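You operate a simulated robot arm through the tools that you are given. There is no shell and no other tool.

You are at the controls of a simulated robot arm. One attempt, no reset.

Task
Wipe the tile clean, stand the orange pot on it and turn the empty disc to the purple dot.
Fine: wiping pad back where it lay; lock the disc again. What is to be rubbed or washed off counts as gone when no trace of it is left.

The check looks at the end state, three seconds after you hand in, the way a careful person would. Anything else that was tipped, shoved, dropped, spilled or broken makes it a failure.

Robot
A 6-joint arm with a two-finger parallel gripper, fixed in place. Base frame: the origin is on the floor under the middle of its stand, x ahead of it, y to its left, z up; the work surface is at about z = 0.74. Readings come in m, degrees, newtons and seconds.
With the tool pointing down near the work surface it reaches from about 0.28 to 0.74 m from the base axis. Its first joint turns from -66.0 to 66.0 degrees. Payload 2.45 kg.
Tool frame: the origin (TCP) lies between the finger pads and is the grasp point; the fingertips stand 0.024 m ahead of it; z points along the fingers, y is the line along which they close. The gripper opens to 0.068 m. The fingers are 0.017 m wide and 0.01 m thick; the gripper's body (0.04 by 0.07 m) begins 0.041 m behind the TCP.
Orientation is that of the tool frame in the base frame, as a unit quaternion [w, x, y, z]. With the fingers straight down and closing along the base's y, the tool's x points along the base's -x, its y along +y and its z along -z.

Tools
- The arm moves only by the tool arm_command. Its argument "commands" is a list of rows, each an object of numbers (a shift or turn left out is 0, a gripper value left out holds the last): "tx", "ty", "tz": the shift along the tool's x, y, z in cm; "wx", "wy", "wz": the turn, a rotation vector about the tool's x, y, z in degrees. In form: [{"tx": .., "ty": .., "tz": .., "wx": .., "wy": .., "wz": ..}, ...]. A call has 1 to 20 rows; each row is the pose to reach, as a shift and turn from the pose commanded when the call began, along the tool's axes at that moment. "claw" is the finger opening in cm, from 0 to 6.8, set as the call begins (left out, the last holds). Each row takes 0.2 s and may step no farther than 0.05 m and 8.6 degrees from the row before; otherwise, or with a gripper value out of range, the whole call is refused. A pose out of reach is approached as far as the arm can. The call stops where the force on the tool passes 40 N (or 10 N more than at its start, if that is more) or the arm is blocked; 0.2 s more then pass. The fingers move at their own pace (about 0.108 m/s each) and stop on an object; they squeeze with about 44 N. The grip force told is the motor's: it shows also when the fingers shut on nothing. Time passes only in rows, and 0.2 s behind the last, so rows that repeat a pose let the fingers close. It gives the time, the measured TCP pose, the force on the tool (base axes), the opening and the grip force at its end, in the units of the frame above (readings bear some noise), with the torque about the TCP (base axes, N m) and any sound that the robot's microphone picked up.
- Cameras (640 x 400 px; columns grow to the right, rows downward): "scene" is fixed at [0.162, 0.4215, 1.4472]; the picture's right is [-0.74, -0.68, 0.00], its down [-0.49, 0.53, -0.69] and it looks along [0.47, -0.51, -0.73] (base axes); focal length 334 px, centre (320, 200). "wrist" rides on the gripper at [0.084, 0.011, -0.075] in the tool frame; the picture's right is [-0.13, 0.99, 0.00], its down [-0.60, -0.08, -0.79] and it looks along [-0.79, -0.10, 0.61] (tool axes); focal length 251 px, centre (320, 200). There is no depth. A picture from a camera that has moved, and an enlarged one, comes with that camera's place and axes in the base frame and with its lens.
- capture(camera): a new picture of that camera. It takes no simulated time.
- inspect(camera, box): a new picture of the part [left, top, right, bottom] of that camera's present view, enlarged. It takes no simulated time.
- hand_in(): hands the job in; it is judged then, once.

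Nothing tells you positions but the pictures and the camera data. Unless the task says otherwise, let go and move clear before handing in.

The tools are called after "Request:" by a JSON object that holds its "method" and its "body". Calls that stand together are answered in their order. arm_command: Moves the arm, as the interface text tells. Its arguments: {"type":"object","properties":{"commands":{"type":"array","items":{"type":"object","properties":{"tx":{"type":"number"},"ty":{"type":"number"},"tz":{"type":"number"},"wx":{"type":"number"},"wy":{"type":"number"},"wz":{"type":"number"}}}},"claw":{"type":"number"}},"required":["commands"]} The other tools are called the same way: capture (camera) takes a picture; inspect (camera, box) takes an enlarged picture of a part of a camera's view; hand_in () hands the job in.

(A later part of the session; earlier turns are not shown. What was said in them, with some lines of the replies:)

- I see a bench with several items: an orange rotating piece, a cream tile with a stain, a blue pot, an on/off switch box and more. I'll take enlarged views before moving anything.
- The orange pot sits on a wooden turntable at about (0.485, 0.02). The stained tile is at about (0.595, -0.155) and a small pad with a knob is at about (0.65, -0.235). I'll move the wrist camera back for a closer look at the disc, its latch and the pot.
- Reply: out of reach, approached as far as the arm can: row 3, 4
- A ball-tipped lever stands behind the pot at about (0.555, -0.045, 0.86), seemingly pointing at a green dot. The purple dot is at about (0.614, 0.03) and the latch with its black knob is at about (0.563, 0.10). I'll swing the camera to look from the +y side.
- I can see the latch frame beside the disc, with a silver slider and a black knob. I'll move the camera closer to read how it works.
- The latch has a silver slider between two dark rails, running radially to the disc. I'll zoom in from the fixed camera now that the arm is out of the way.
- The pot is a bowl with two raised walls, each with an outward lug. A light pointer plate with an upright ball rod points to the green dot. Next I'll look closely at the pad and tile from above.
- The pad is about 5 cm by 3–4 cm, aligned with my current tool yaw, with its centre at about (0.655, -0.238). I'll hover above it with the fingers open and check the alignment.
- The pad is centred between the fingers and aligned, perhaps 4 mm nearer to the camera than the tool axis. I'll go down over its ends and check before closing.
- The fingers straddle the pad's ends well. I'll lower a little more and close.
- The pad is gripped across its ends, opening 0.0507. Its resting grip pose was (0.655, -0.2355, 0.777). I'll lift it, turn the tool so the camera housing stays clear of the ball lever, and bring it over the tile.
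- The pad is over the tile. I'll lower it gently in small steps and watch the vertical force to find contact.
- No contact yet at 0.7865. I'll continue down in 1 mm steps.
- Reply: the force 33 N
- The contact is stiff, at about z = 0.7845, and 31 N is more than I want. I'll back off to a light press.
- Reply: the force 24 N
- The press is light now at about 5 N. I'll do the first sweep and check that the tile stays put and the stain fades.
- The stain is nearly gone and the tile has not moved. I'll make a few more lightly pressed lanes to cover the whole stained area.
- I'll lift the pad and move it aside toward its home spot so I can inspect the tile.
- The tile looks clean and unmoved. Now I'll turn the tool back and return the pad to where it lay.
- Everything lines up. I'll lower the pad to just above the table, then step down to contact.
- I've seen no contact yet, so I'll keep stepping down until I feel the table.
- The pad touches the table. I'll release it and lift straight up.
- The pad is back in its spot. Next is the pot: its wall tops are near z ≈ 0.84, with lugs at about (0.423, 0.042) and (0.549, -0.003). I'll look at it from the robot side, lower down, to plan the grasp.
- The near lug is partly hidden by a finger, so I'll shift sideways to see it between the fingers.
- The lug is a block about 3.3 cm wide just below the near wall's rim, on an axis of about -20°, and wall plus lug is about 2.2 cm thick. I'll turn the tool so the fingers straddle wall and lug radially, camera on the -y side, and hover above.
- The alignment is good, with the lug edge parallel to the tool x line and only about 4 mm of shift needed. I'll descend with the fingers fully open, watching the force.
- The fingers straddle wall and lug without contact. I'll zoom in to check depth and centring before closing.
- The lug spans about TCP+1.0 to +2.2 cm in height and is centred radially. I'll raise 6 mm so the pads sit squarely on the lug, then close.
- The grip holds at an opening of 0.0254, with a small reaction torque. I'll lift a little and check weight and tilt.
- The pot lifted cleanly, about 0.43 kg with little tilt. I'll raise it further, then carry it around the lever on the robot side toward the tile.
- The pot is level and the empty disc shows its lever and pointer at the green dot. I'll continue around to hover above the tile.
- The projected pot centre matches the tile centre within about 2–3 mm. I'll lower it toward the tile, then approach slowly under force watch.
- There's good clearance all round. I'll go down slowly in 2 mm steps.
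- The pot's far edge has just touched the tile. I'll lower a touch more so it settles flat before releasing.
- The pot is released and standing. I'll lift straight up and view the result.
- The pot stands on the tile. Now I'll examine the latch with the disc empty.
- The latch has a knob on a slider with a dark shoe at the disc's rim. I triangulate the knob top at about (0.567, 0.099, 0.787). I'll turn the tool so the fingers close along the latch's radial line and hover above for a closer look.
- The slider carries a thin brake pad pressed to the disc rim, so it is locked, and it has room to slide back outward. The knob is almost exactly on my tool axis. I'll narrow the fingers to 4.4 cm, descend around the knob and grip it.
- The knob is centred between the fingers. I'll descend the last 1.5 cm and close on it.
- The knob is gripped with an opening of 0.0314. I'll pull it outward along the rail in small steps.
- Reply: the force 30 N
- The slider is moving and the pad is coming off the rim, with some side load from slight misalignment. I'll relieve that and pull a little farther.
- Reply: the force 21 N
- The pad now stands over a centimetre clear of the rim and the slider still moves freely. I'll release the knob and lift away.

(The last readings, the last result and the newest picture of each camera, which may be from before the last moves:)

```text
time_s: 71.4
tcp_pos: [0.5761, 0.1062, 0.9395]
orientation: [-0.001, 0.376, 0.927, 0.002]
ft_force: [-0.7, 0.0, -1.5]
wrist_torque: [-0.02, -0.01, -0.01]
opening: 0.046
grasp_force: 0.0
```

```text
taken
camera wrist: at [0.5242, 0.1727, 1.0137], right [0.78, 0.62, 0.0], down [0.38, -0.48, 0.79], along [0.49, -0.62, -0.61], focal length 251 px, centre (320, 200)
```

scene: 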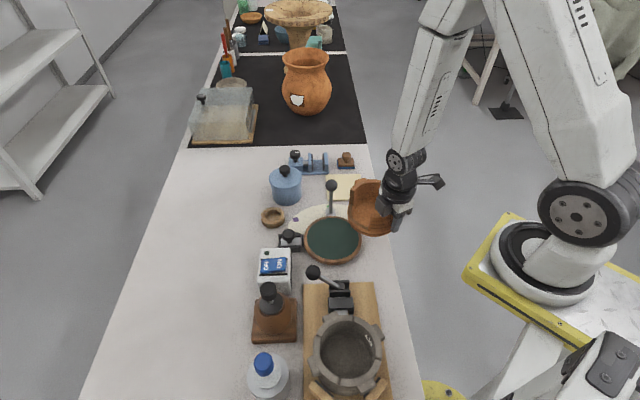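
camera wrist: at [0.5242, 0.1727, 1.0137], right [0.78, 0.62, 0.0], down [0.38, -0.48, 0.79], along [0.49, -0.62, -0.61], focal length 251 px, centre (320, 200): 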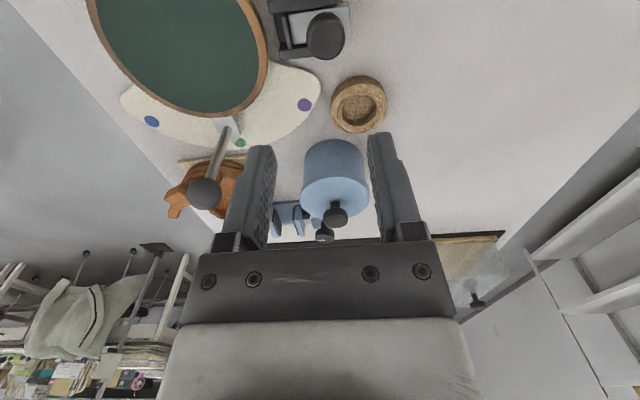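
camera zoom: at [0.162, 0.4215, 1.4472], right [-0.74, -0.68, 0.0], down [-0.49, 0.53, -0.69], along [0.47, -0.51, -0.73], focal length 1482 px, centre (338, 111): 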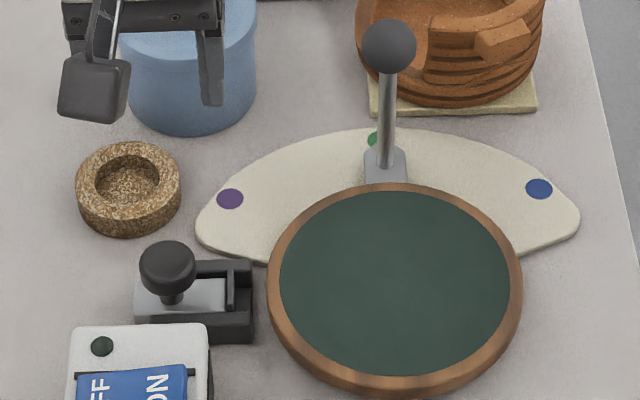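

The lock is open and the slider is still on its rail. I'll zoom in to measure the disc centre, pointer and dots accurately.

Request:
{"method": "inspect", "body": {"camera": "wrist", "box": [90, 0, 330, 150]}}

Request:
{"method": "inspect", "body": {"camera": "wrist", "box": [170, 70, 330, 220]}}

Request:
{"method": "inspect", "body": {"camera": "scene", "box": [290, 170, 386, 250]}}

```text
2.67 times, centred on (210, 75) of wrist
camera zoom: at [0.5242, 0.1727, 1.0137], right [0.78, 0.62, 0.0], down [0.38, -0.48, 0.79], along [0.49, -0.62, -0.61], focal length 670 px, centre (613, 533)
```

zoom: 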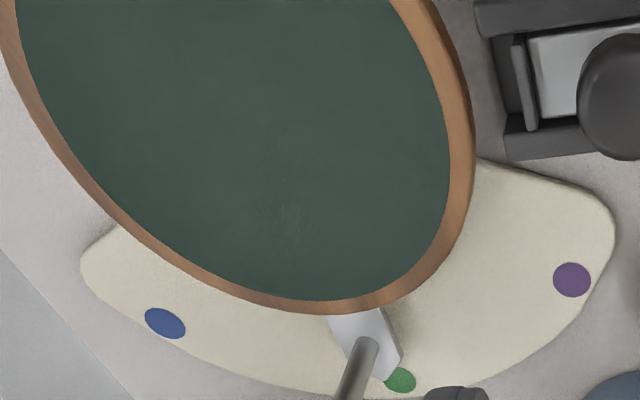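

```text
2.67 times, centred on (250, 145) of wrist
camera zoom: at [0.5242, 0.1727, 1.0137], right [0.78, 0.62, 0.0], down [0.38, -0.48, 0.79], along [0.49, -0.62, -0.61], focal length 670 px, centre (507, 347)
```

zoom: 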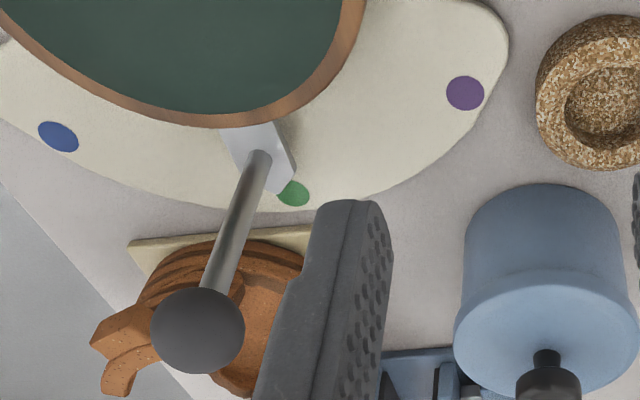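

```text
5.00 times, centred on (338, 210) of scene
camera zoom: at [0.162, 0.4215, 1.4472], right [-0.74, -0.68, 0.0], down [-0.49, 0.53, -0.69], along [0.47, -0.51, -0.73], focal length 1667 px, centre (230, 150)
```

zoom: 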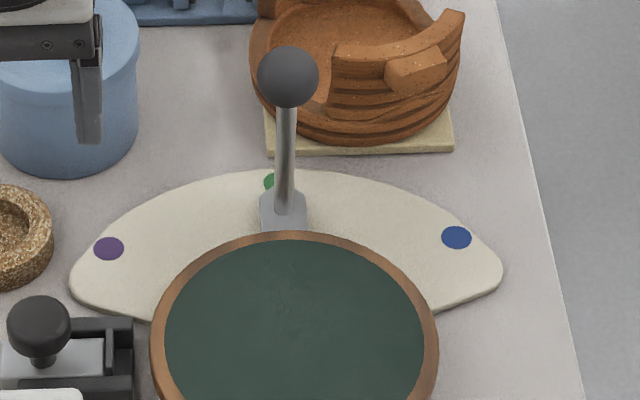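

The three dots lie on a circle about (0.4866, 0.0206) at +5°, -45° and -95°. The pointer sits at -45° and the ball lever is at about (0.5535, -0.0465, 0.860), so the disc needs +50°. I'll hover above the ball with the fingers open along the tangential direction.

Request:
{"method": "arm_command", "body": {"commands": [{"tx": -2, "ty": -2.8}, {"tx": -4, "ty": -5.6}, {"tx": -6, "ty": -8.4}, {"tx": -8, "ty": -11.1}, {"tx": -9, "ty": -12.5}, {"tx": -9, "ty": -12.5}], "claw": 6.8}}

Request:
{"method": "capture", "body": {"camera": "wrist"}}

Request:
{"method": "inspect", "body": {"camera": "scene", "box": [290, 150, 400, 220]}}

```text
time_s: 72.8
tcp_pos: [0.5547, -0.0477, 0.9367]
orientation: [0.0, 0.376, 0.927, 0.001]
ft_force: [0.7, 0.3, 0.4]
wrist_torque: [-0.02, 0.0, -0.04]
opening: 0.068
grasp_force: 0.0
```

```text
taken
camera wrist: at [0.5019, 0.0193, 1.0119], right [0.78, 0.62, 0.0], down [0.38, -0.48, 0.79], along [0.49, -0.62, -0.61], focal length 251 px, centre (320, 200)
```

wrist: 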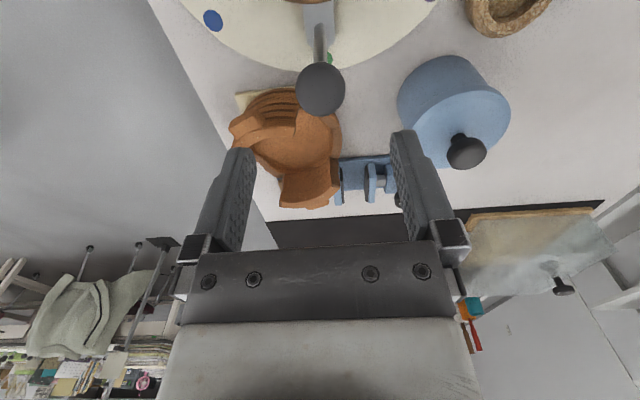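

```text
5.71 times, centred on (345, 185) of scene
camera zoom: at [0.162, 0.4215, 1.4472], right [-0.74, -0.68, 0.0], down [-0.49, 0.53, -0.69], along [0.47, -0.51, -0.73], focal length 1906 px, centre (177, 286)
```

zoom: 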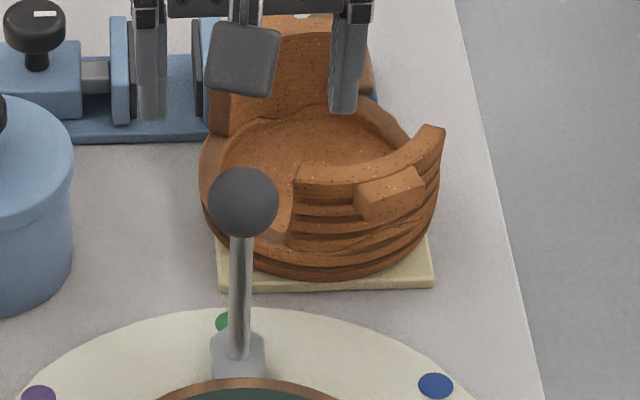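

The ball is right on the tool axis. I'll descend over it and grip.

Request:
{"method": "arm_command", "body": {"commands": [{"tz": 2}, {"tz": 4}, {"tz": 6}, {"tz": 7.5}, {"tz": 7.5}]}}

Request:
{"method": "arm_command", "body": {"commands": [{"tz": 0}, {"tz": 0}, {"tz": 0}, {"tz": 0}], "claw": 2.0}}

Request:
{"method": "capture", "body": {"camera": "wrist"}}

```text
time_s: 74.0
tcp_pos: [0.5538, -0.0465, 0.8628]
orientation: [0.001, 0.376, 0.927, 0.001]
ft_force: [-0.5, 0.2, 0.3]
wrist_torque: [-0.01, -0.01, 0.0]
opening: 0.0679
grasp_force: 0.1
```

```text
time_s: 75.0
tcp_pos: [0.5538, -0.0461, 0.8617]
orientation: [0.0, 0.376, 0.927, 0.001]
ft_force: [1.8, 0.3, -4.6]
wrist_torque: [-0.05, -0.06, -0.05]
opening: 0.0315
grasp_force: 45.1
```

```text
taken
camera wrist: at [0.5019, 0.0198, 0.9375], right [0.78, 0.62, 0.0], down [0.38, -0.48, 0.79], along [0.49, -0.62, -0.61], focal length 251 px, centre (320, 200)
```

wrist: 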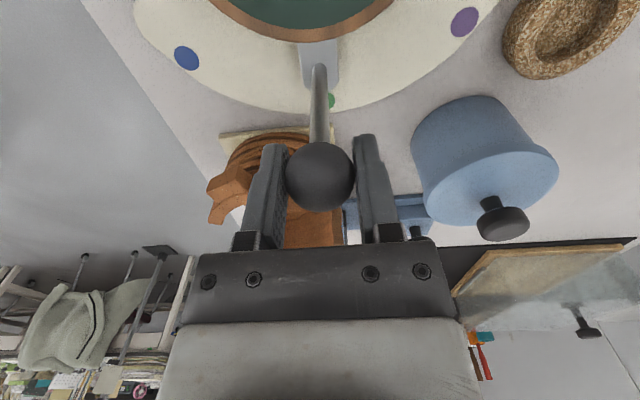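

The ball is gripped. I'll test-rotate the disc by 5° along the arc to feel whether it is free.

Request:
{"method": "arm_command", "body": {"commands": [{"tx": 0.004, "ty": 0.414, "wz": -2.5}, {"tx": 0.025, "ty": 0.827, "wz": -5}, {"tx": 0.025, "ty": 0.827, "wz": -5}]}}

Request:
{"method": "inspect", "body": {"camera": "scene", "box": [260, 175, 388, 255]}}

```text
time_s: 75.8
tcp_pos: [0.5589, -0.0407, 0.8618]
orientation: [0.0, 0.336, 0.942, 0.0]
ft_force: [6.9, 4.3, -14.1]
wrist_torque: [0.13, -0.06, -0.8]
opening: 0.0316
grasp_force: 44.6
```

```text
5.00 times, centred on (324, 215) of scene
camera zoom: at [0.1624, 0.4216, 1.4471], right [-0.74, -0.68, 0.0], down [-0.49, 0.53, -0.69], along [0.47, -0.51, -0.73], focal length 1667 px, centre (300, 125)
```

zoom: 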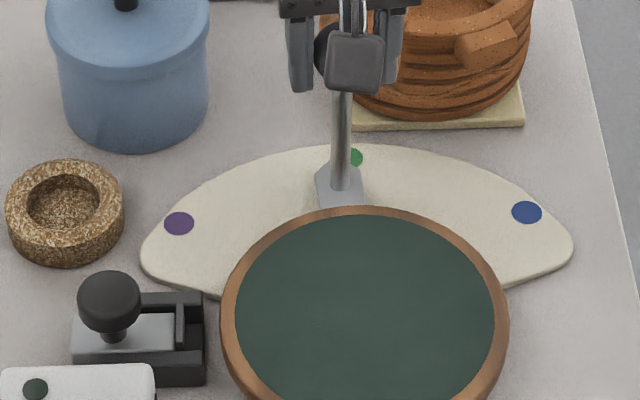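

The disc turns freely and the pointer has left the green dot. I'll continue along the arc to about half way and check again.

Request:
{"method": "arm_command", "body": {"commands": [{"tx": 0.012, "ty": 0.62, "tz": 0.05, "wz": -3.4}, {"tx": 0.065, "ty": 1.238, "tz": 0.05, "wz": -7.1}, {"tx": 0.158, "ty": 1.852, "tz": 0.05, "wz": -10.9}, {"tx": 0.291, "ty": 2.458, "tz": 0.05, "wz": -14.6}, {"tx": 0.464, "ty": 3.054, "tz": 0.05, "wz": -18.4}, {"tx": 0.675, "ty": 3.637, "tz": 0.05, "wz": -22.1}, {"tx": 0.675, "ty": 3.637, "tz": 0.05, "wz": -22.1}]}}

Request:
{"method": "inspect", "body": {"camera": "scene", "box": [260, 175, 388, 255]}}

```text
time_s: 77.4
tcp_pos: [0.5779, -0.0076, 0.8621]
orientation: [0.001, 0.148, 0.989, 0.002]
ft_force: [-0.5, -5.2, 9.7]
wrist_torque: [0.03, 0.27, 0.47]
opening: 0.0313
grasp_force: 44.9
```

```text
5.00 times, centred on (324, 215) of scene
camera zoom: at [0.1618, 0.4214, 1.4473], right [-0.74, -0.68, 0.0], down [-0.49, 0.53, -0.69], along [0.47, -0.51, -0.73], focal length 1667 px, centre (300, 125)
```

zoom: 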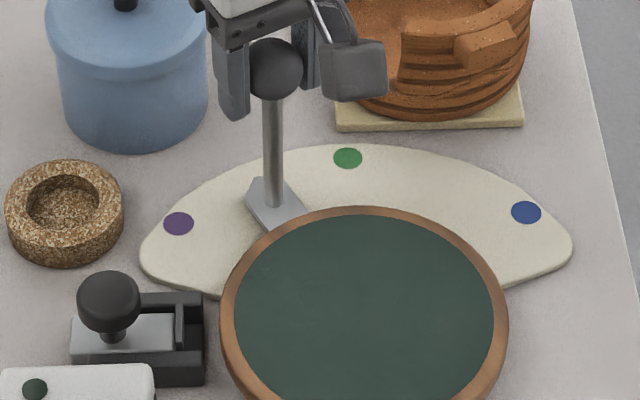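

The pointer is about half way. I'll finish the arc toward the purple dot.

Request:
{"method": "arm_command", "body": {"commands": [{"tx": 0.02, "ty": 0.621, "tz": -0.03, "wz": -3.9}, {"tx": 0.081, "ty": 1.24, "tz": -0.03, "wz": -7.7}, {"tx": 0.183, "ty": 1.853, "tz": -0.03, "wz": -11.4}, {"tx": 0.324, "ty": 2.459, "tz": -0.03, "wz": -15.2}, {"tx": 0.504, "ty": 3.053, "tz": -0.03, "wz": -18.9}, {"tx": 0.692, "ty": 3.559, "tz": -0.03, "wz": -22.2}, {"tx": 0.692, "ty": 3.559, "tz": -0.03, "wz": -22.2}]}}

Request:
{"method": "inspect", "body": {"camera": "scene", "box": [260, 175, 388, 255]}}

Request:
{"method": "capture", "body": {"camera": "wrist"}}

Request:
{"method": "inspect", "body": {"camera": "wrist", "box": [240, 30, 400, 150]}}

```text
time_s: 79.0
tcp_pos: [0.584, 0.0285, 0.8629]
orientation: [0.003, -0.045, 0.999, 0.001]
ft_force: [21.8, 6.9, -10.8]
wrist_torque: [0.08, -0.18, -0.47]
opening: 0.0313
grasp_force: 44.7
```

```text
5.00 times, centred on (324, 215) of scene
camera zoom: at [0.1627, 0.4216, 1.4471], right [-0.74, -0.68, 0.0], down [-0.49, 0.53, -0.69], along [0.47, -0.51, -0.73], focal length 1667 px, centre (300, 125)
```

zoom: 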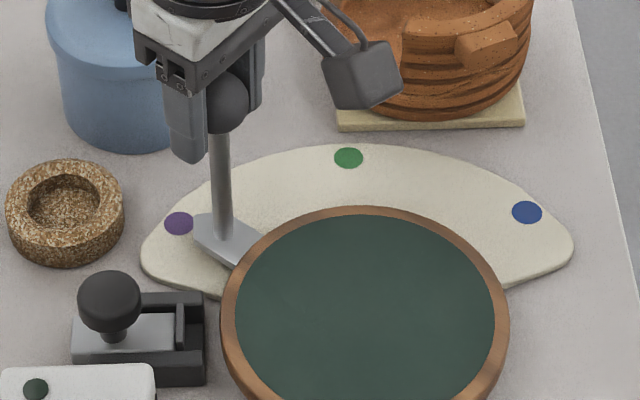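

```text
taken
camera wrist: at [0.4975, 0.0311, 0.937], right [0.04, 1.0, 0.0], down [0.6, -0.03, 0.8], along [0.8, -0.03, -0.6], focal length 251 px, centre (320, 200)
```

wrist: 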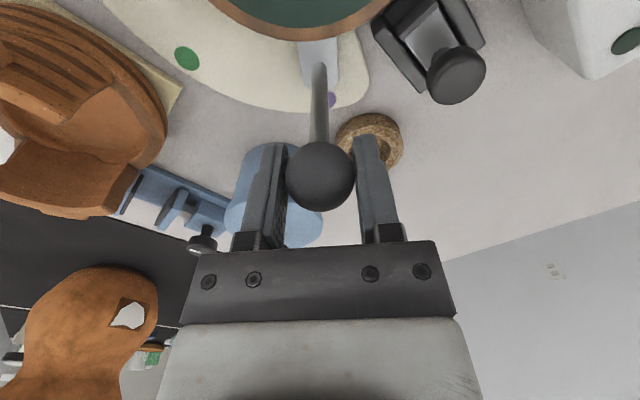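

```text
3.33 times, centred on (320, 90) of wrist
camera zoom: at [0.4975, 0.0311, 0.937], right [0.04, 1.0, 0.0], down [0.6, -0.03, 0.8], along [0.8, -0.03, -0.6], focal length 838 px, centre (320, 567)
```

zoom: 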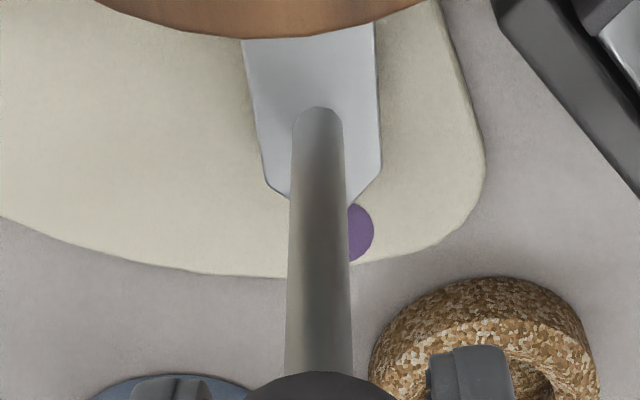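

The pointer now sits relative to the purple dot just as it did to the green one before. I'll release the ball and lift clear.

Request:
{"method": "arm_command", "body": {"commands": [{"tz": 0}, {"tz": 0}, {"tz": 0}], "claw": 6.8}}

Request:
{"method": "arm_command", "body": {"commands": [{"tz": -2}, {"tz": -5}, {"tz": -8}, {"tx": 2, "tz": -10}, {"tx": 5, "tz": -11}, {"tx": 8, "tz": -11}, {"tx": 11, "tz": -11}, {"tx": 11, "tz": -11}]}}

Request:
{"method": "inspect", "body": {"camera": "scene", "box": [260, 175, 388, 255]}}

Request:
{"method": "capture", "body": {"camera": "wrist"}}

Request:
{"method": "inspect", "body": {"camera": "wrist", "box": [240, 60, 440, 210]}}

```text
time_s: 79.8
tcp_pos: [0.5793, 0.0274, 0.8633]
orientation: [0.0, -0.044, 0.999, 0.002]
ft_force: [0.4, -0.2, 0.1]
wrist_torque: [0.01, -0.02, 0.01]
opening: 0.0681
grasp_force: 0.1
```

```text
time_s: 81.6
tcp_pos: [0.4701, 0.0196, 0.9745]
orientation: [0.001, -0.044, 0.999, 0.0]
ft_force: [-0.1, 0.5, -0.7]
wrist_torque: [0.03, -0.01, 0.01]
opening: 0.0681
grasp_force: 0.0
```

```text
5.00 times, centred on (324, 215) of scene
camera zoom: at [0.162, 0.4215, 1.4472], right [-0.74, -0.68, 0.0], down [-0.49, 0.53, -0.69], along [0.47, -0.51, -0.73], focal length 1667 px, centre (300, 125)
```

zoom: 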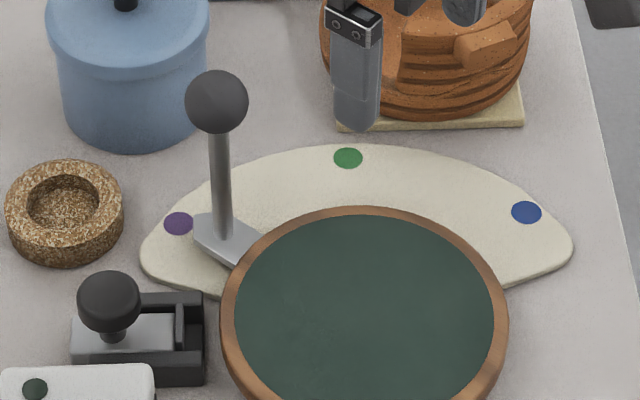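

```text
taken
camera wrist: at [0.3861, 0.0216, 1.0489], right [0.04, 1.0, 0.0], down [0.61, -0.03, 0.79], along [0.79, -0.03, -0.61], focal length 251 px, centre (320, 200)
```

wrist: 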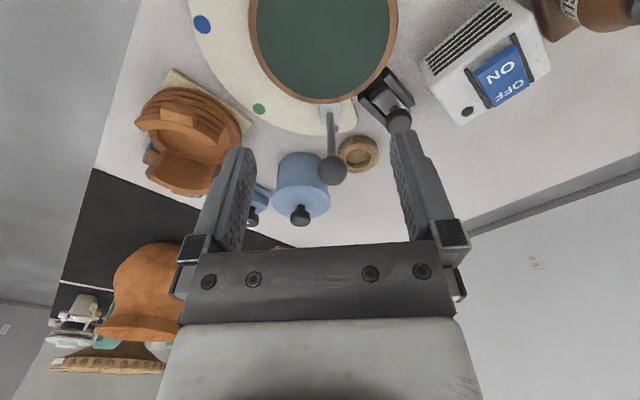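

```text
2.67 times, centred on (340, 135) of wrist
camera zoom: at [0.3861, 0.0216, 1.0489], right [0.04, 1.0, 0.0], down [0.61, -0.03, 0.79], along [0.79, -0.03, -0.61], focal length 670 px, centre (267, 373)
```

zoom: 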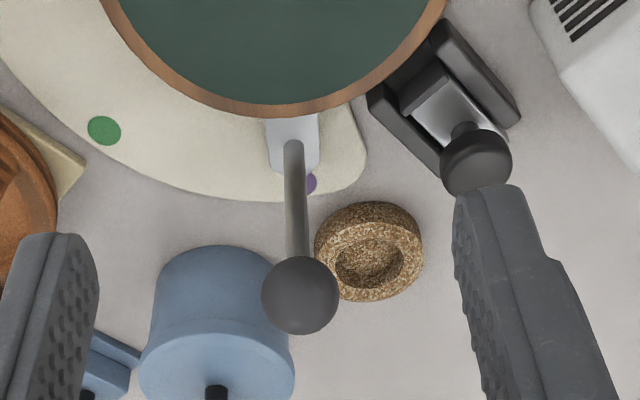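

The pointer is on the purple dot, at about 4° against the dot's 4.8°, well inside its radius. Now I'll re-lock: I'll grip the latch knob again with the camera side over the disc, so the gripper's bulk stays clear of the lever ball.

Request:
{"method": "arm_command", "body": {"commands": [{"tx": -2.3, "ty": 1.5, "wz": -8.2}, {"tx": -4.6, "ty": 3.1, "wz": -16.4}, {"tx": -6.9, "ty": 4.6, "wz": -24.6}, {"tx": -9.2, "ty": 6.1, "wz": -32.8}, {"tx": -11.46, "ty": 7.67, "wz": -40.8}, {"tx": -11.46, "ty": 7.67, "tz": 2, "wz": -40.8}, {"tx": -11.46, "ty": 7.67, "tz": 4, "wz": -40.8}, {"tx": -11.46, "ty": 7.67, "tz": 4, "wz": -40.8}], "claw": 5.0}}

Request:
{"method": "capture", "body": {"camera": "wrist"}}

Request:
{"method": "inspect", "body": {"camera": "wrist", "box": [220, 30, 420, 180]}}

Request:
{"method": "inspect", "body": {"camera": "scene", "box": [250, 175, 378, 255]}}

```text
time_s: 83.4
tcp_pos: [0.579, 0.1054, 0.9323]
orientation: [0.001, -0.39, 0.921, 0.0]
ft_force: [0.0, 0.3, -0.9]
wrist_torque: [-0.02, 0.0, 0.0]
opening: 0.0499
grasp_force: 0.1
```

```text
taken
camera wrist: at [0.5131, 0.0533, 1.0074], right [-0.62, 0.78, 0.0], down [0.48, 0.38, 0.79], along [0.62, 0.49, -0.61], focal length 251 px, centre (320, 200)
```

wrist: 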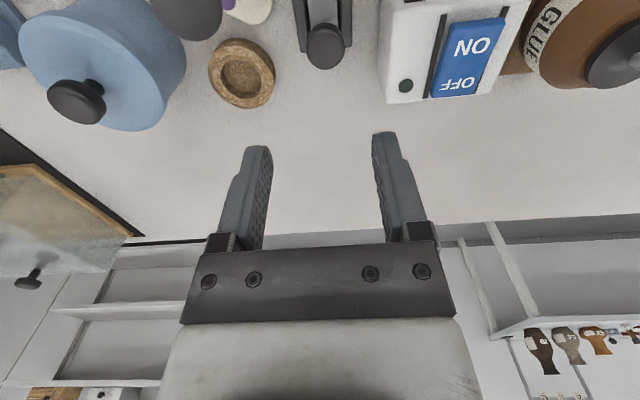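

```text
2.67 times, centred on (320, 105) of wrist
camera zoom: at [0.5131, 0.0533, 1.0074], right [-0.62, 0.78, 0.0], down [0.48, 0.38, 0.79], along [0.62, 0.49, -0.61], focal length 670 px, centre (320, 453)
```

zoom: 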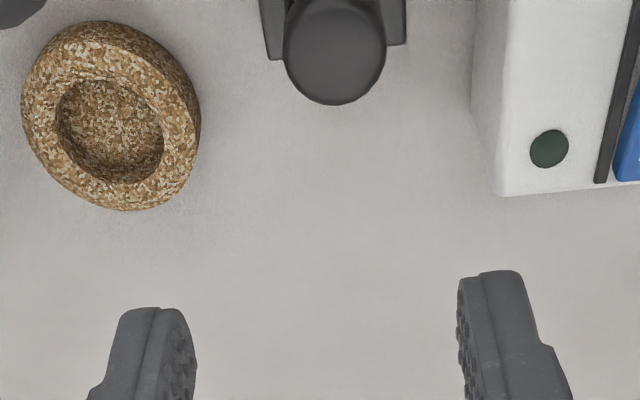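

```text
5.00 times, centred on (314, 215) of scene
camera zoom: at [0.162, 0.4215, 1.4472], right [-0.74, -0.68, 0.0], down [-0.49, 0.53, -0.69], along [0.47, -0.51, -0.73], focal length 1667 px, centre (350, 125)
```

zoom: 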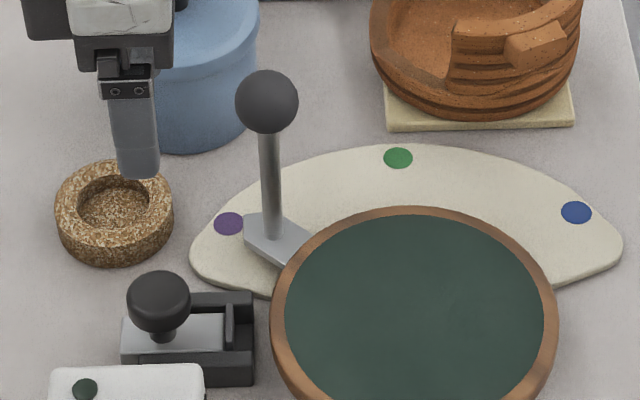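

The knob is about 5 mm toward tool +y. I'll correct for that, descend around it and check.

Request:
{"method": "arm_command", "body": {"commands": [{"ty": 0.5, "tz": 3}, {"ty": 0.5, "tz": 6}, {"ty": 0.5, "tz": 9}, {"ty": 0.5, "tz": 11.5}, {"ty": 0.5, "tz": 11.5}]}}

Request:
{"method": "inspect", "body": {"camera": "wrist", "box": [220, 50, 420, 200]}}

Request:
{"method": "inspect", "body": {"camera": "scene", "box": [250, 175, 378, 255]}}

```text
time_s: 84.6
tcp_pos: [0.5772, 0.109, 0.8171]
orientation: [0.001, -0.39, 0.921, 0.0]
ft_force: [-0.3, -0.3, -0.7]
wrist_torque: [-0.04, 0.0, -0.01]
opening: 0.0499
grasp_force: 0.0
```

```text
2.67 times, centred on (320, 125) of wrist
camera zoom: at [0.5109, 0.0561, 0.8915], right [-0.62, 0.78, 0.0], down [0.48, 0.38, 0.79], along [0.62, 0.49, -0.61], focal length 670 px, centre (320, 400)
```

zoom: 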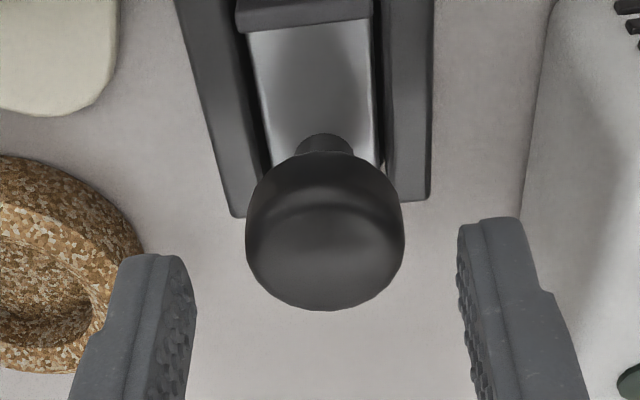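

```text
5.00 times, centred on (314, 215) of scene
camera zoom: at [0.162, 0.4215, 1.4472], right [-0.74, -0.68, 0.0], down [-0.49, 0.53, -0.69], along [0.47, -0.51, -0.73], focal length 1667 px, centre (350, 125)
```

zoom: 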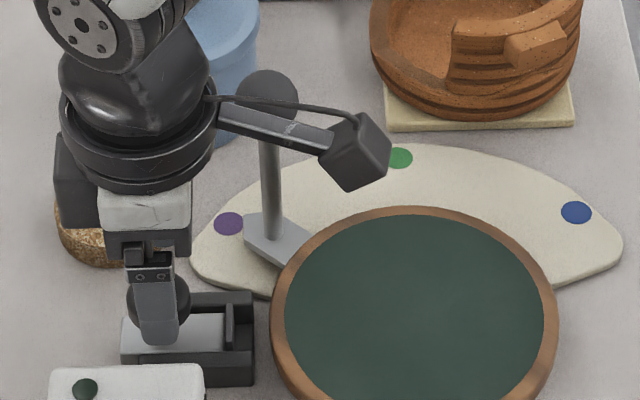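

The fingers straddle the knob evenly. I'll descend the last bit and grip.

Request:
{"method": "arm_command", "body": {"commands": [{"tz": 1}, {"tz": 2}, {"tz": 2.3}, {"tz": 2.3}]}}

Request:
{"method": "arm_command", "body": {"commands": [{"tz": 0}, {"tz": 0}, {"tz": 0}], "claw": 2.0}}

Request:
{"method": "inspect", "body": {"camera": "wrist", "box": [220, 50, 420, 200]}}

Request:
{"method": "inspect", "body": {"camera": "scene", "box": [250, 175, 378, 255]}}

```text
time_s: 85.6
tcp_pos: [0.5761, 0.1085, 0.7941]
orientation: [0.001, -0.39, 0.921, 0.0]
ft_force: [0.2, -0.1, -0.5]
wrist_torque: [-0.02, 0.02, 0.03]
opening: 0.05
grasp_force: 0.1
```

```text
time_s: 86.4
tcp_pos: [0.5763, 0.1094, 0.7938]
orientation: [0.001, -0.39, 0.921, 0.0]
ft_force: [-0.6, 1.5, -0.6]
wrist_torque: [0.08, -0.02, 0.03]
opening: 0.0315
grasp_force: 45.0
```

```text
2.67 times, centred on (320, 125) of wrist
camera zoom: at [0.5095, 0.0555, 0.8689], right [-0.62, 0.78, 0.0], down [0.48, 0.38, 0.79], along [0.62, 0.49, -0.61], focal length 670 px, centre (320, 400)
```

zoom: 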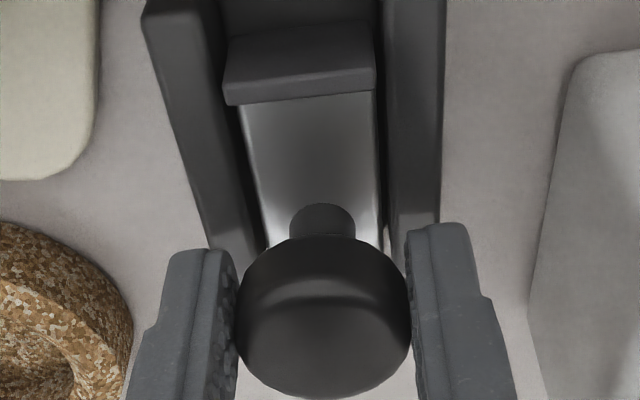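

```text
5.00 times, centred on (314, 215) of scene
camera zoom: at [0.162, 0.4215, 1.4472], right [-0.74, -0.68, 0.0], down [-0.49, 0.53, -0.69], along [0.47, -0.51, -0.73], focal length 1667 px, centre (350, 125)
```

zoom: 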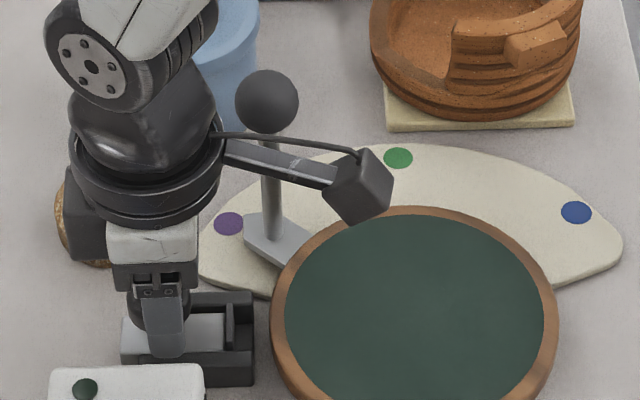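

Well centred. I'll push the slider inward along the rail toward the rim, 9 mm first and then in small steps.

Request:
{"method": "arm_command", "body": {"commands": [{"tx": 0.2}, {"tx": 0.4}, {"tx": 0.6}, {"tx": 0.8}, {"tx": 0.9}, {"tx": 0.9}]}}

Request:
{"method": "inspect", "body": {"camera": "scene", "box": [250, 175, 378, 255]}}

```text
time_s: 87.8
tcp_pos: [0.5693, 0.1027, 0.7951]
orientation: [0.0, -0.389, 0.921, 0.001]
ft_force: [-4.7, 5.5, -9.3]
wrist_torque: [0.54, -0.51, 0.09]
opening: 0.0313
grasp_force: 44.3
```

```text
5.00 times, centred on (314, 215) of scene
camera zoom: at [0.1621, 0.4216, 1.4471], right [-0.74, -0.68, 0.0], down [-0.49, 0.53, -0.69], along [0.47, -0.51, -0.73], focal length 1667 px, centre (350, 125)
```

zoom: 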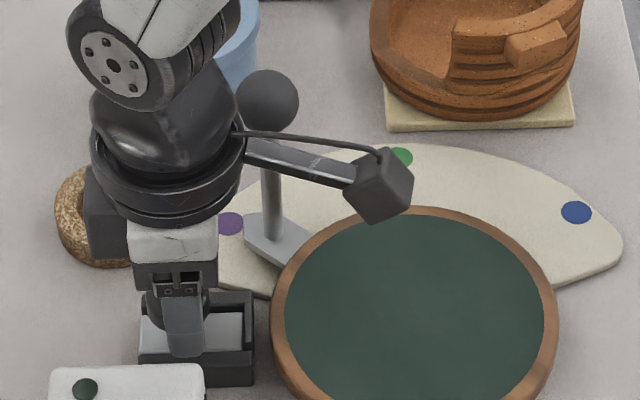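

Request:
{"method": "arm_command", "body": {"commands": [{"tx": 0.1, "tz": 0.03}, {"tx": 0.2, "tz": 0.03}, {"tx": 0.2, "tz": 0.03}]}}

Request:
{"method": "arm_command", "body": {"commands": [{"tx": 0.1}, {"tx": 0.1}]}}

Request:
{"method": "inspect", "body": {"camera": "scene", "box": [260, 200, 340, 250]}}

```text
time_s: 88.6
tcp_pos: [0.5671, 0.1014, 0.7949]
orientation: [0.0, -0.389, 0.921, 0.002]
ft_force: [-5.6, 6.5, -9.1]
wrist_torque: [0.1, 0.1, -0.01]
opening: 0.0309
grasp_force: 45.0
```

```text
time_s: 89.2
tcp_pos: [0.5667, 0.1005, 0.794]
orientation: [-0.001, -0.39, 0.921, 0.001]
ft_force: [-10.2, 9.9, -4.7]
wrist_torque: [0.03, 0.33, 0.01]
opening: 0.0312
grasp_force: 44.5
```

```text
8.00 times, centred on (300, 225) of scene
camera zoom: at [0.1619, 0.4217, 1.4471], right [-0.74, -0.68, 0.0], down [-0.49, 0.53, -0.69], along [0.47, -0.51, -0.73], focal length 2668 px, centre (480, 0)
```

zoom: 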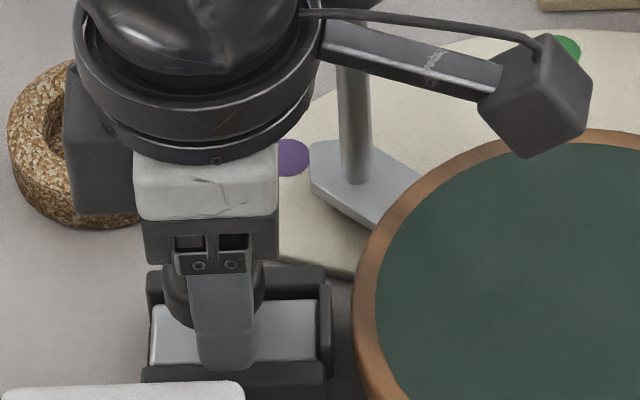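

About 4–5 mm more to go, judging by the original view. I'll ease the side load and continue.

Request:
{"method": "arm_command", "body": {"commands": [{"tx": 0, "ty": 0.06}, {"tx": 0.1, "ty": 0.06}, {"tx": 0.2, "ty": 0.06}, {"tx": 0.2, "ty": 0.06}]}}

Request:
{"method": "arm_command", "body": {"commands": [{"tx": 0.1}, {"tx": 0.15}, {"tx": 0.15}]}}

Request:
{"method": "inspect", "body": {"camera": "scene", "box": [260, 200, 340, 250]}}

```text
time_s: 90.2
tcp_pos: [0.5647, 0.0983, 0.7935]
orientation: [0.001, -0.391, 0.921, 0.0]
ft_force: [-4.3, 3.0, -14.5]
wrist_torque: [0.01, 0.09, 0.13]
opening: 0.0312
grasp_force: 45.0
```

```text
time_s: 91.0
tcp_pos: [0.5647, 0.0982, 0.7949]
orientation: [0.001, -0.389, 0.921, 0.001]
ft_force: [-0.6, -1.6, -14.1]
wrist_torque: [-0.25, 0.22, 0.04]
opening: 0.0315
grasp_force: 44.5
```

```text
8.00 times, centred on (300, 225) of scene
camera zoom: at [0.1623, 0.4215, 1.4471], right [-0.74, -0.68, 0.0], down [-0.49, 0.53, -0.69], along [0.47, -0.51, -0.73], focal length 2668 px, centre (480, 0)
```

zoom: 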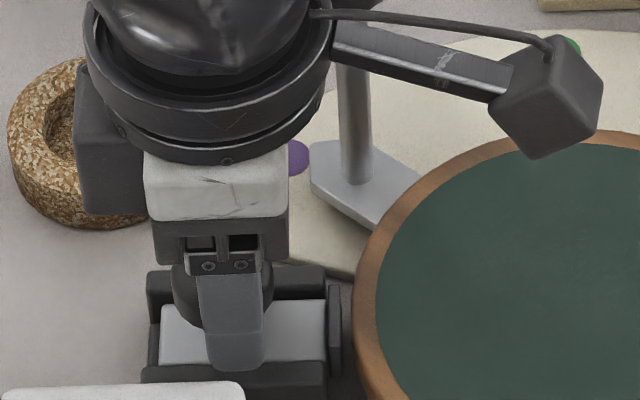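

Request:
{"method": "arm_command", "body": {"commands": [{"tx": 0.1, "tz": 0.04}, {"tx": 0.15, "tz": 0.04}, {"tx": 0.15, "tz": 0.04}]}}

Request:
{"method": "inspect", "body": {"camera": "scene", "box": [260, 200, 340, 250]}}

```text
time_s: 91.8
tcp_pos: [0.5634, 0.0964, 0.7948]
orientation: [0.001, -0.389, 0.921, 0.0]
ft_force: [-0.4, 0.2, -1.7]
wrist_torque: [-0.63, 0.75, -0.02]
opening: 0.0314
grasp_force: 44.4
```

```text
8.00 times, centred on (300, 225) of scene
camera zoom: at [0.1621, 0.4215, 1.4472], right [-0.74, -0.68, 0.0], down [-0.49, 0.53, -0.69], along [0.47, -0.51, -0.73], focal length 2668 px, centre (480, 0)
```

zoom: 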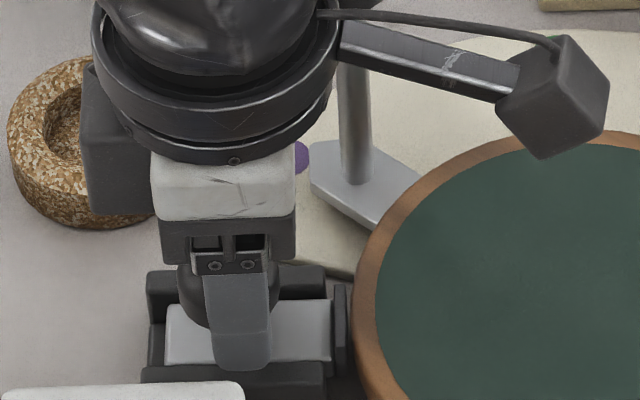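

The pad is visually back at the rim. I'll push a touch more to feel for firm contact.

Request:
{"method": "arm_command", "body": {"commands": [{"tx": 0.08, "tz": 0}, {"tx": 0.1, "tz": 0}, {"tx": 0.1}]}}

Request:
{"method": "inspect", "body": {"camera": "scene", "box": [260, 200, 340, 250]}}

```text
time_s: 92.6
tcp_pos: [0.5635, 0.0965, 0.7935]
orientation: [0.002, -0.39, 0.921, 0.001]
ft_force: [4.5, 12.0, -4.8]
wrist_torque: [0.23, -0.13, 0.1]
opening: 0.0313
grasp_force: 44.2
```

```text
8.00 times, centred on (300, 225) of scene
camera zoom: at [0.1622, 0.4218, 1.4471], right [-0.74, -0.68, 0.0], down [-0.49, 0.53, -0.69], along [0.47, -0.51, -0.73], focal length 2668 px, centre (480, 0)
```

zoom: 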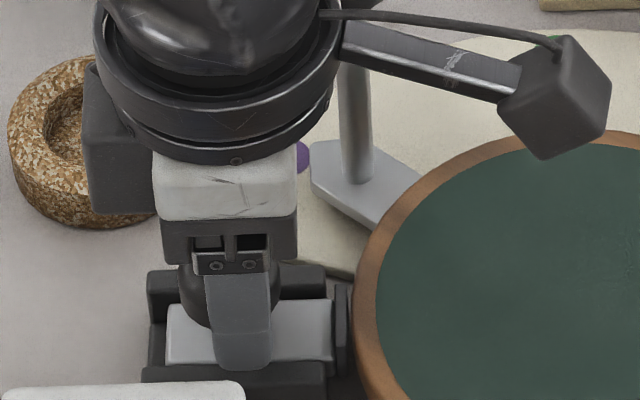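

There's resistance now, about 12 N outward. I'll press a little more to seat it firmly.

Request:
{"method": "arm_command", "body": {"commands": [{"tx": 0.06}, {"tx": 0.1}, {"tx": 0.1}]}}

Request:
{"method": "inspect", "body": {"camera": "scene", "box": [260, 200, 340, 250]}}

Request:
{"method": "inspect", "body": {"camera": "wrist", "box": [220, 30, 420, 180]}}

```text
time_s: 93.4
tcp_pos: [0.5632, 0.0979, 0.7945]
orientation: [0.003, -0.39, 0.921, 0.0]
ft_force: [14.5, 26.5, -11.6]
wrist_torque: [0.45, -0.26, 0.07]
opening: 0.0313
grasp_force: 44.7
```

```text
8.00 times, centred on (300, 225) of scene
camera zoom: at [0.1626, 0.4221, 1.4469], right [-0.74, -0.68, 0.0], down [-0.49, 0.53, -0.69], along [0.47, -0.51, -0.73], focal length 2668 px, centre (480, 0)
```

zoom: 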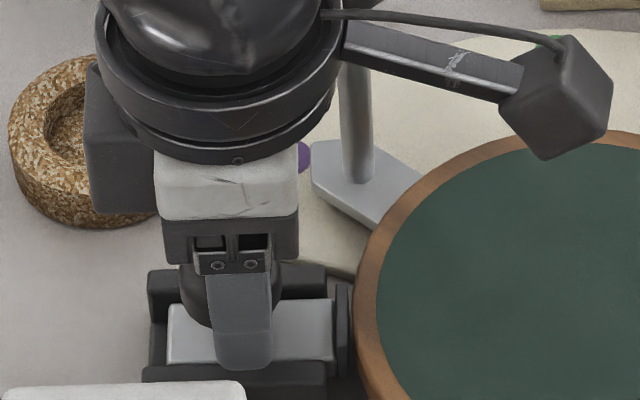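

```text
2.67 times, centred on (320, 105) of wrist
camera zoom: at [0.497, 0.0432, 0.8687], right [-0.62, 0.78, 0.0], down [0.47, 0.38, 0.8], along [0.62, 0.5, -0.6], focal length 670 px, centre (320, 453)
```

zoom: 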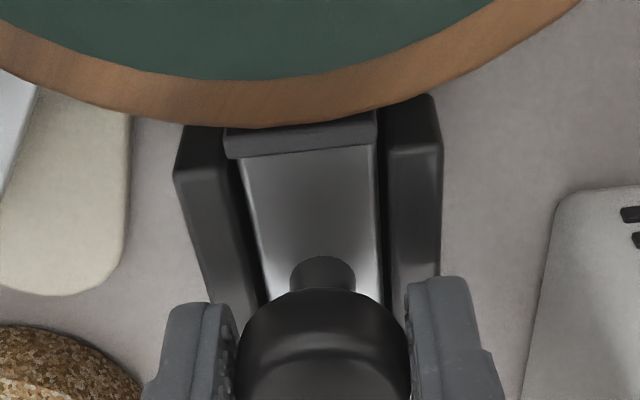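

It's firmly seated at 30 N with no movement and the pad against the rim. I'll release and lift straight up.

Request:
{"method": "arm_command", "body": {"commands": [{"tx": -0.05}, {"tx": -0.05}, {"tx": -0.05}], "claw": 5.0}}

Request:
{"method": "arm_command", "body": {"commands": [{"tz": -1.5}, {"tz": -4}, {"tz": -8}, {"tz": -12}, {"tz": -16}, {"tz": -16}]}}

Request:
{"method": "inspect", "body": {"camera": "scene", "box": [260, 200, 340, 250]}}

Request:
{"method": "inspect", "body": {"camera": "scene", "box": [250, 140, 400, 260]}}

Request:
{"method": "capture", "body": {"camera": "wrist"}}

```text
time_s: 94.2
tcp_pos: [0.5619, 0.0948, 0.7937]
orientation: [0.001, -0.39, 0.921, 0.001]
ft_force: [0.3, 0.4, 0.7]
wrist_torque: [0.03, -0.03, 0.0]
opening: 0.0501
grasp_force: 0.0
```

```text
time_s: 95.6
tcp_pos: [0.5617, 0.0961, 0.9536]
orientation: [0.001, -0.39, 0.921, 0.0]
ft_force: [0.1, 0.6, 0.2]
wrist_torque: [-0.02, 0.01, 0.0]
opening: 0.05
grasp_force: 0.1
```

```text
8.00 times, centred on (300, 225) of scene
camera zoom: at [0.162, 0.4215, 1.4472], right [-0.74, -0.68, 0.0], down [-0.49, 0.53, -0.69], along [0.47, -0.51, -0.73], focal length 2668 px, centre (480, 0)
```

zoom: 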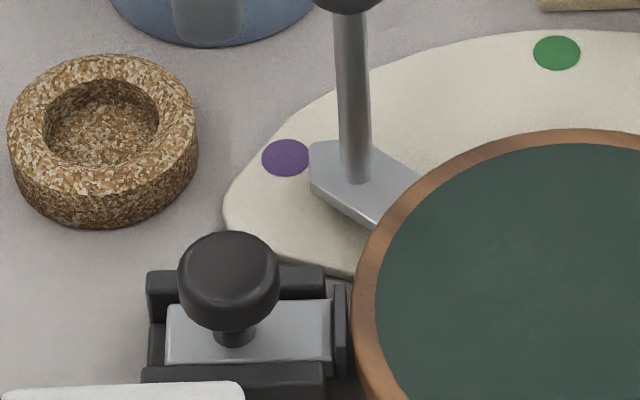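

```text
3.33 times, centred on (325, 200) of scene
camera zoom: at [0.162, 0.4215, 1.4472], right [-0.74, -0.68, 0.0], down [-0.49, 0.53, -0.69], along [0.47, -0.51, -0.73], focal length 1112 px, centre (303, 200)
```

zoom: 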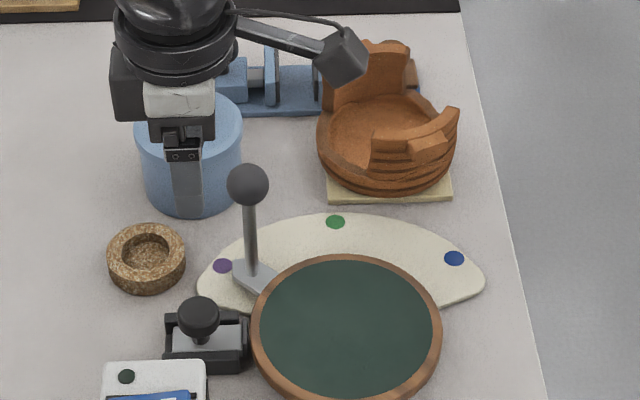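

```text
taken
camera wrist: at [0.4965, 0.0427, 1.0286], right [-0.62, 0.78, 0.0], down [0.48, 0.38, 0.79], along [0.62, 0.49, -0.61], focal length 251 px, centre (320, 200)
```

wrist: 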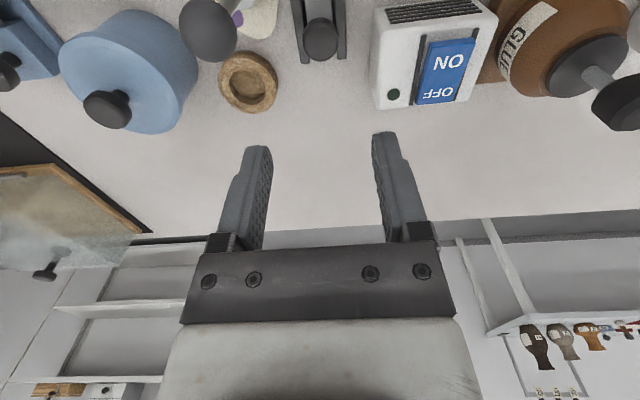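

The latch is back exactly where it was, knob and slider edges matching the first picture, and the pointer is at the purple dot. I'll move the arm up and clear, then do a final check.

Request:
{"method": "arm_command", "body": {"commands": [{"tz": -3}, {"tx": 2.3, "ty": 1.3, "tz": -5, "wz": 8}, {"tx": 4.6, "ty": 2.7, "tz": -6, "wz": 16}, {"tx": 7, "ty": 4, "tz": -7.5, "wz": 24}, {"tx": 9.3, "ty": 5.4, "tz": -7.5, "wz": 32}, {"tx": 11.7, "ty": 6.8, "tz": -7.5, "wz": 40}, {"tx": 11.7, "ty": 6.8, "tz": -7.5, "wz": 45.8}, {"tx": 11.7, "ty": 6.8, "tz": -7.5, "wz": 45.8}], "claw": 6.8}}

Request:
{"method": "capture", "body": {"camera": "scene"}}

Request:
{"method": "inspect", "body": {"camera": "scene", "box": [250, 140, 400, 260]}}

Request:
{"method": "inspect", "body": {"camera": "wrist", "box": [130, 0, 430, 190]}}

```text
time_s: 97.4
tcp_pos: [0.4311, 0.0595, 1.028]
orientation: [0.0, 0.0, 1.0, 0.001]
ft_force: [-0.3, 1.4, 0.1]
wrist_torque: [0.0, 0.0, 0.0]
opening: 0.0683
grasp_force: 0.1
```

```text
taken
```

scene: 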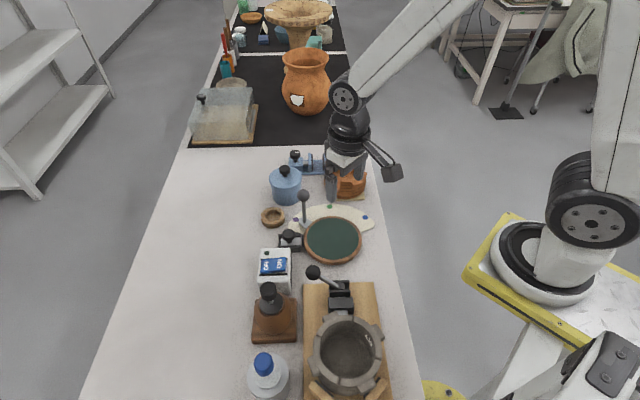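

```text
3.33 times, centred on (325, 200) of scene
camera zoom: at [0.162, 0.4215, 1.4472], right [-0.74, -0.68, 0.0], down [-0.49, 0.53, -0.69], along [0.47, -0.51, -0.73], focal length 1112 px, centre (303, 200)
```

zoom: 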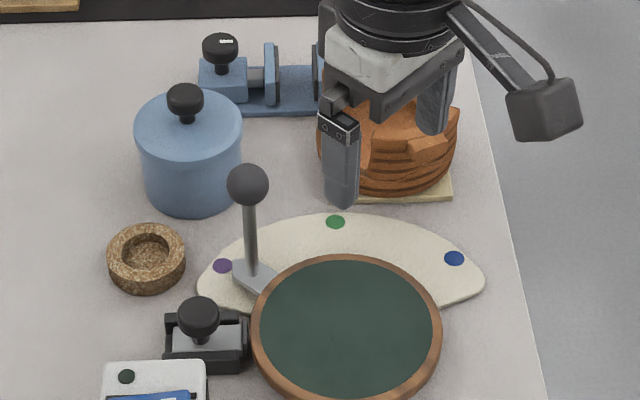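

```text
2.11 times, centred on (280, 95) of wrist
camera zoom: at [0.3482, 0.0707, 1.1031], right [0.13, 0.99, 0.0], down [0.6, -0.08, 0.79], along [0.79, -0.1, -0.61], focal length 529 px, centre (404, 421)
```

zoom: 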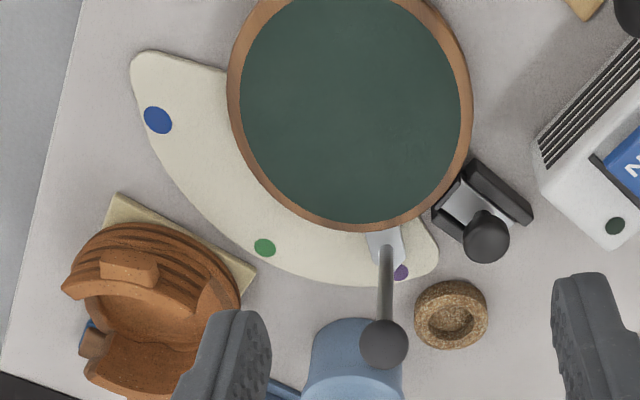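

Request:
{"method": "inspect", "body": {"camera": "wrist", "box": [270, 80, 370, 155]}}

Request:
{"method": "inspect", "body": {"camera": "wrist", "box": [150, 80, 270, 170]}}

```text
5.33 times, centred on (320, 118) of wrist
camera zoom: at [0.3482, 0.0707, 1.1031], right [0.13, 0.99, 0.0], down [0.6, -0.08, 0.79], along [0.79, -0.1, -0.61], focal length 1341 px, centre (320, 640)
```

zoom: 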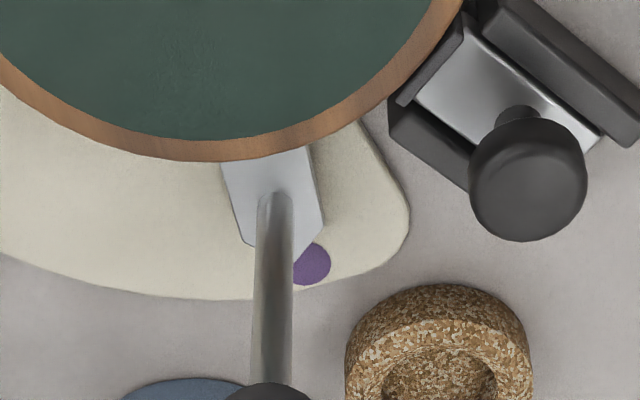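

```text
4.44 times, centred on (210, 125) of wrist
camera zoom: at [0.3482, 0.0707, 1.1031], right [0.13, 0.99, 0.0], down [0.6, -0.08, 0.79], along [0.79, -0.1, -0.61], focal length 1118 px, centre (809, 533)
```

zoom: 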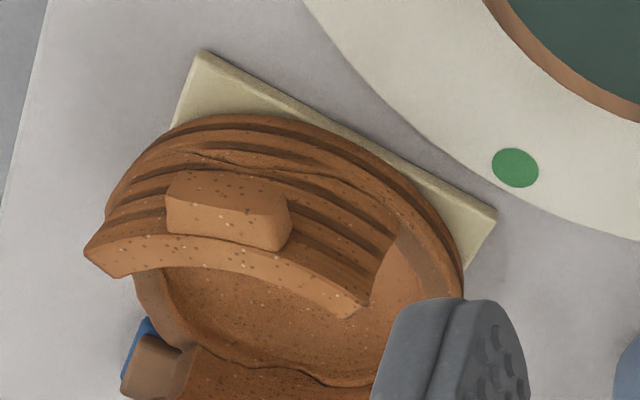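

The tile is clean and unmoved with the orange pot standing on it, and the pad is back in its place. The empty disc points at the purple dot with the latch pressed home again, the arm is clear, and nothing else has moved. I'm handing in.

Request:
{"method": "hand_in", "body": {}}

```text
The job is handed in.
```

The job is handed in. No result came back with it, so what follows is what I saw in the last pictures.

- **Tile:** I rubbed it in several lanes and saw no trace of the stain afterwards. The tile did not shift.
- **Orange pot:** It stands upright on the tile, centred to within a few millimetres. Its base is about as wide as the tile, so its edges are roughly flush with the tile's sides.
- **Disc:** It is empty and turned from the green dot to the purple one. I measure the pointer at about 4° against the dot's 4.8°, which keeps it on the dot.
- **Lock:** The slider is pushed back against the disc rim with about 30 N, and its edges match where they were at the start.
- **Wiping pad:** It is back where it lay, matching its original outline in the scene picture.

In the pictures I saw nothing else tipped or moved. The gripper is open and the arm is clear of the bench.
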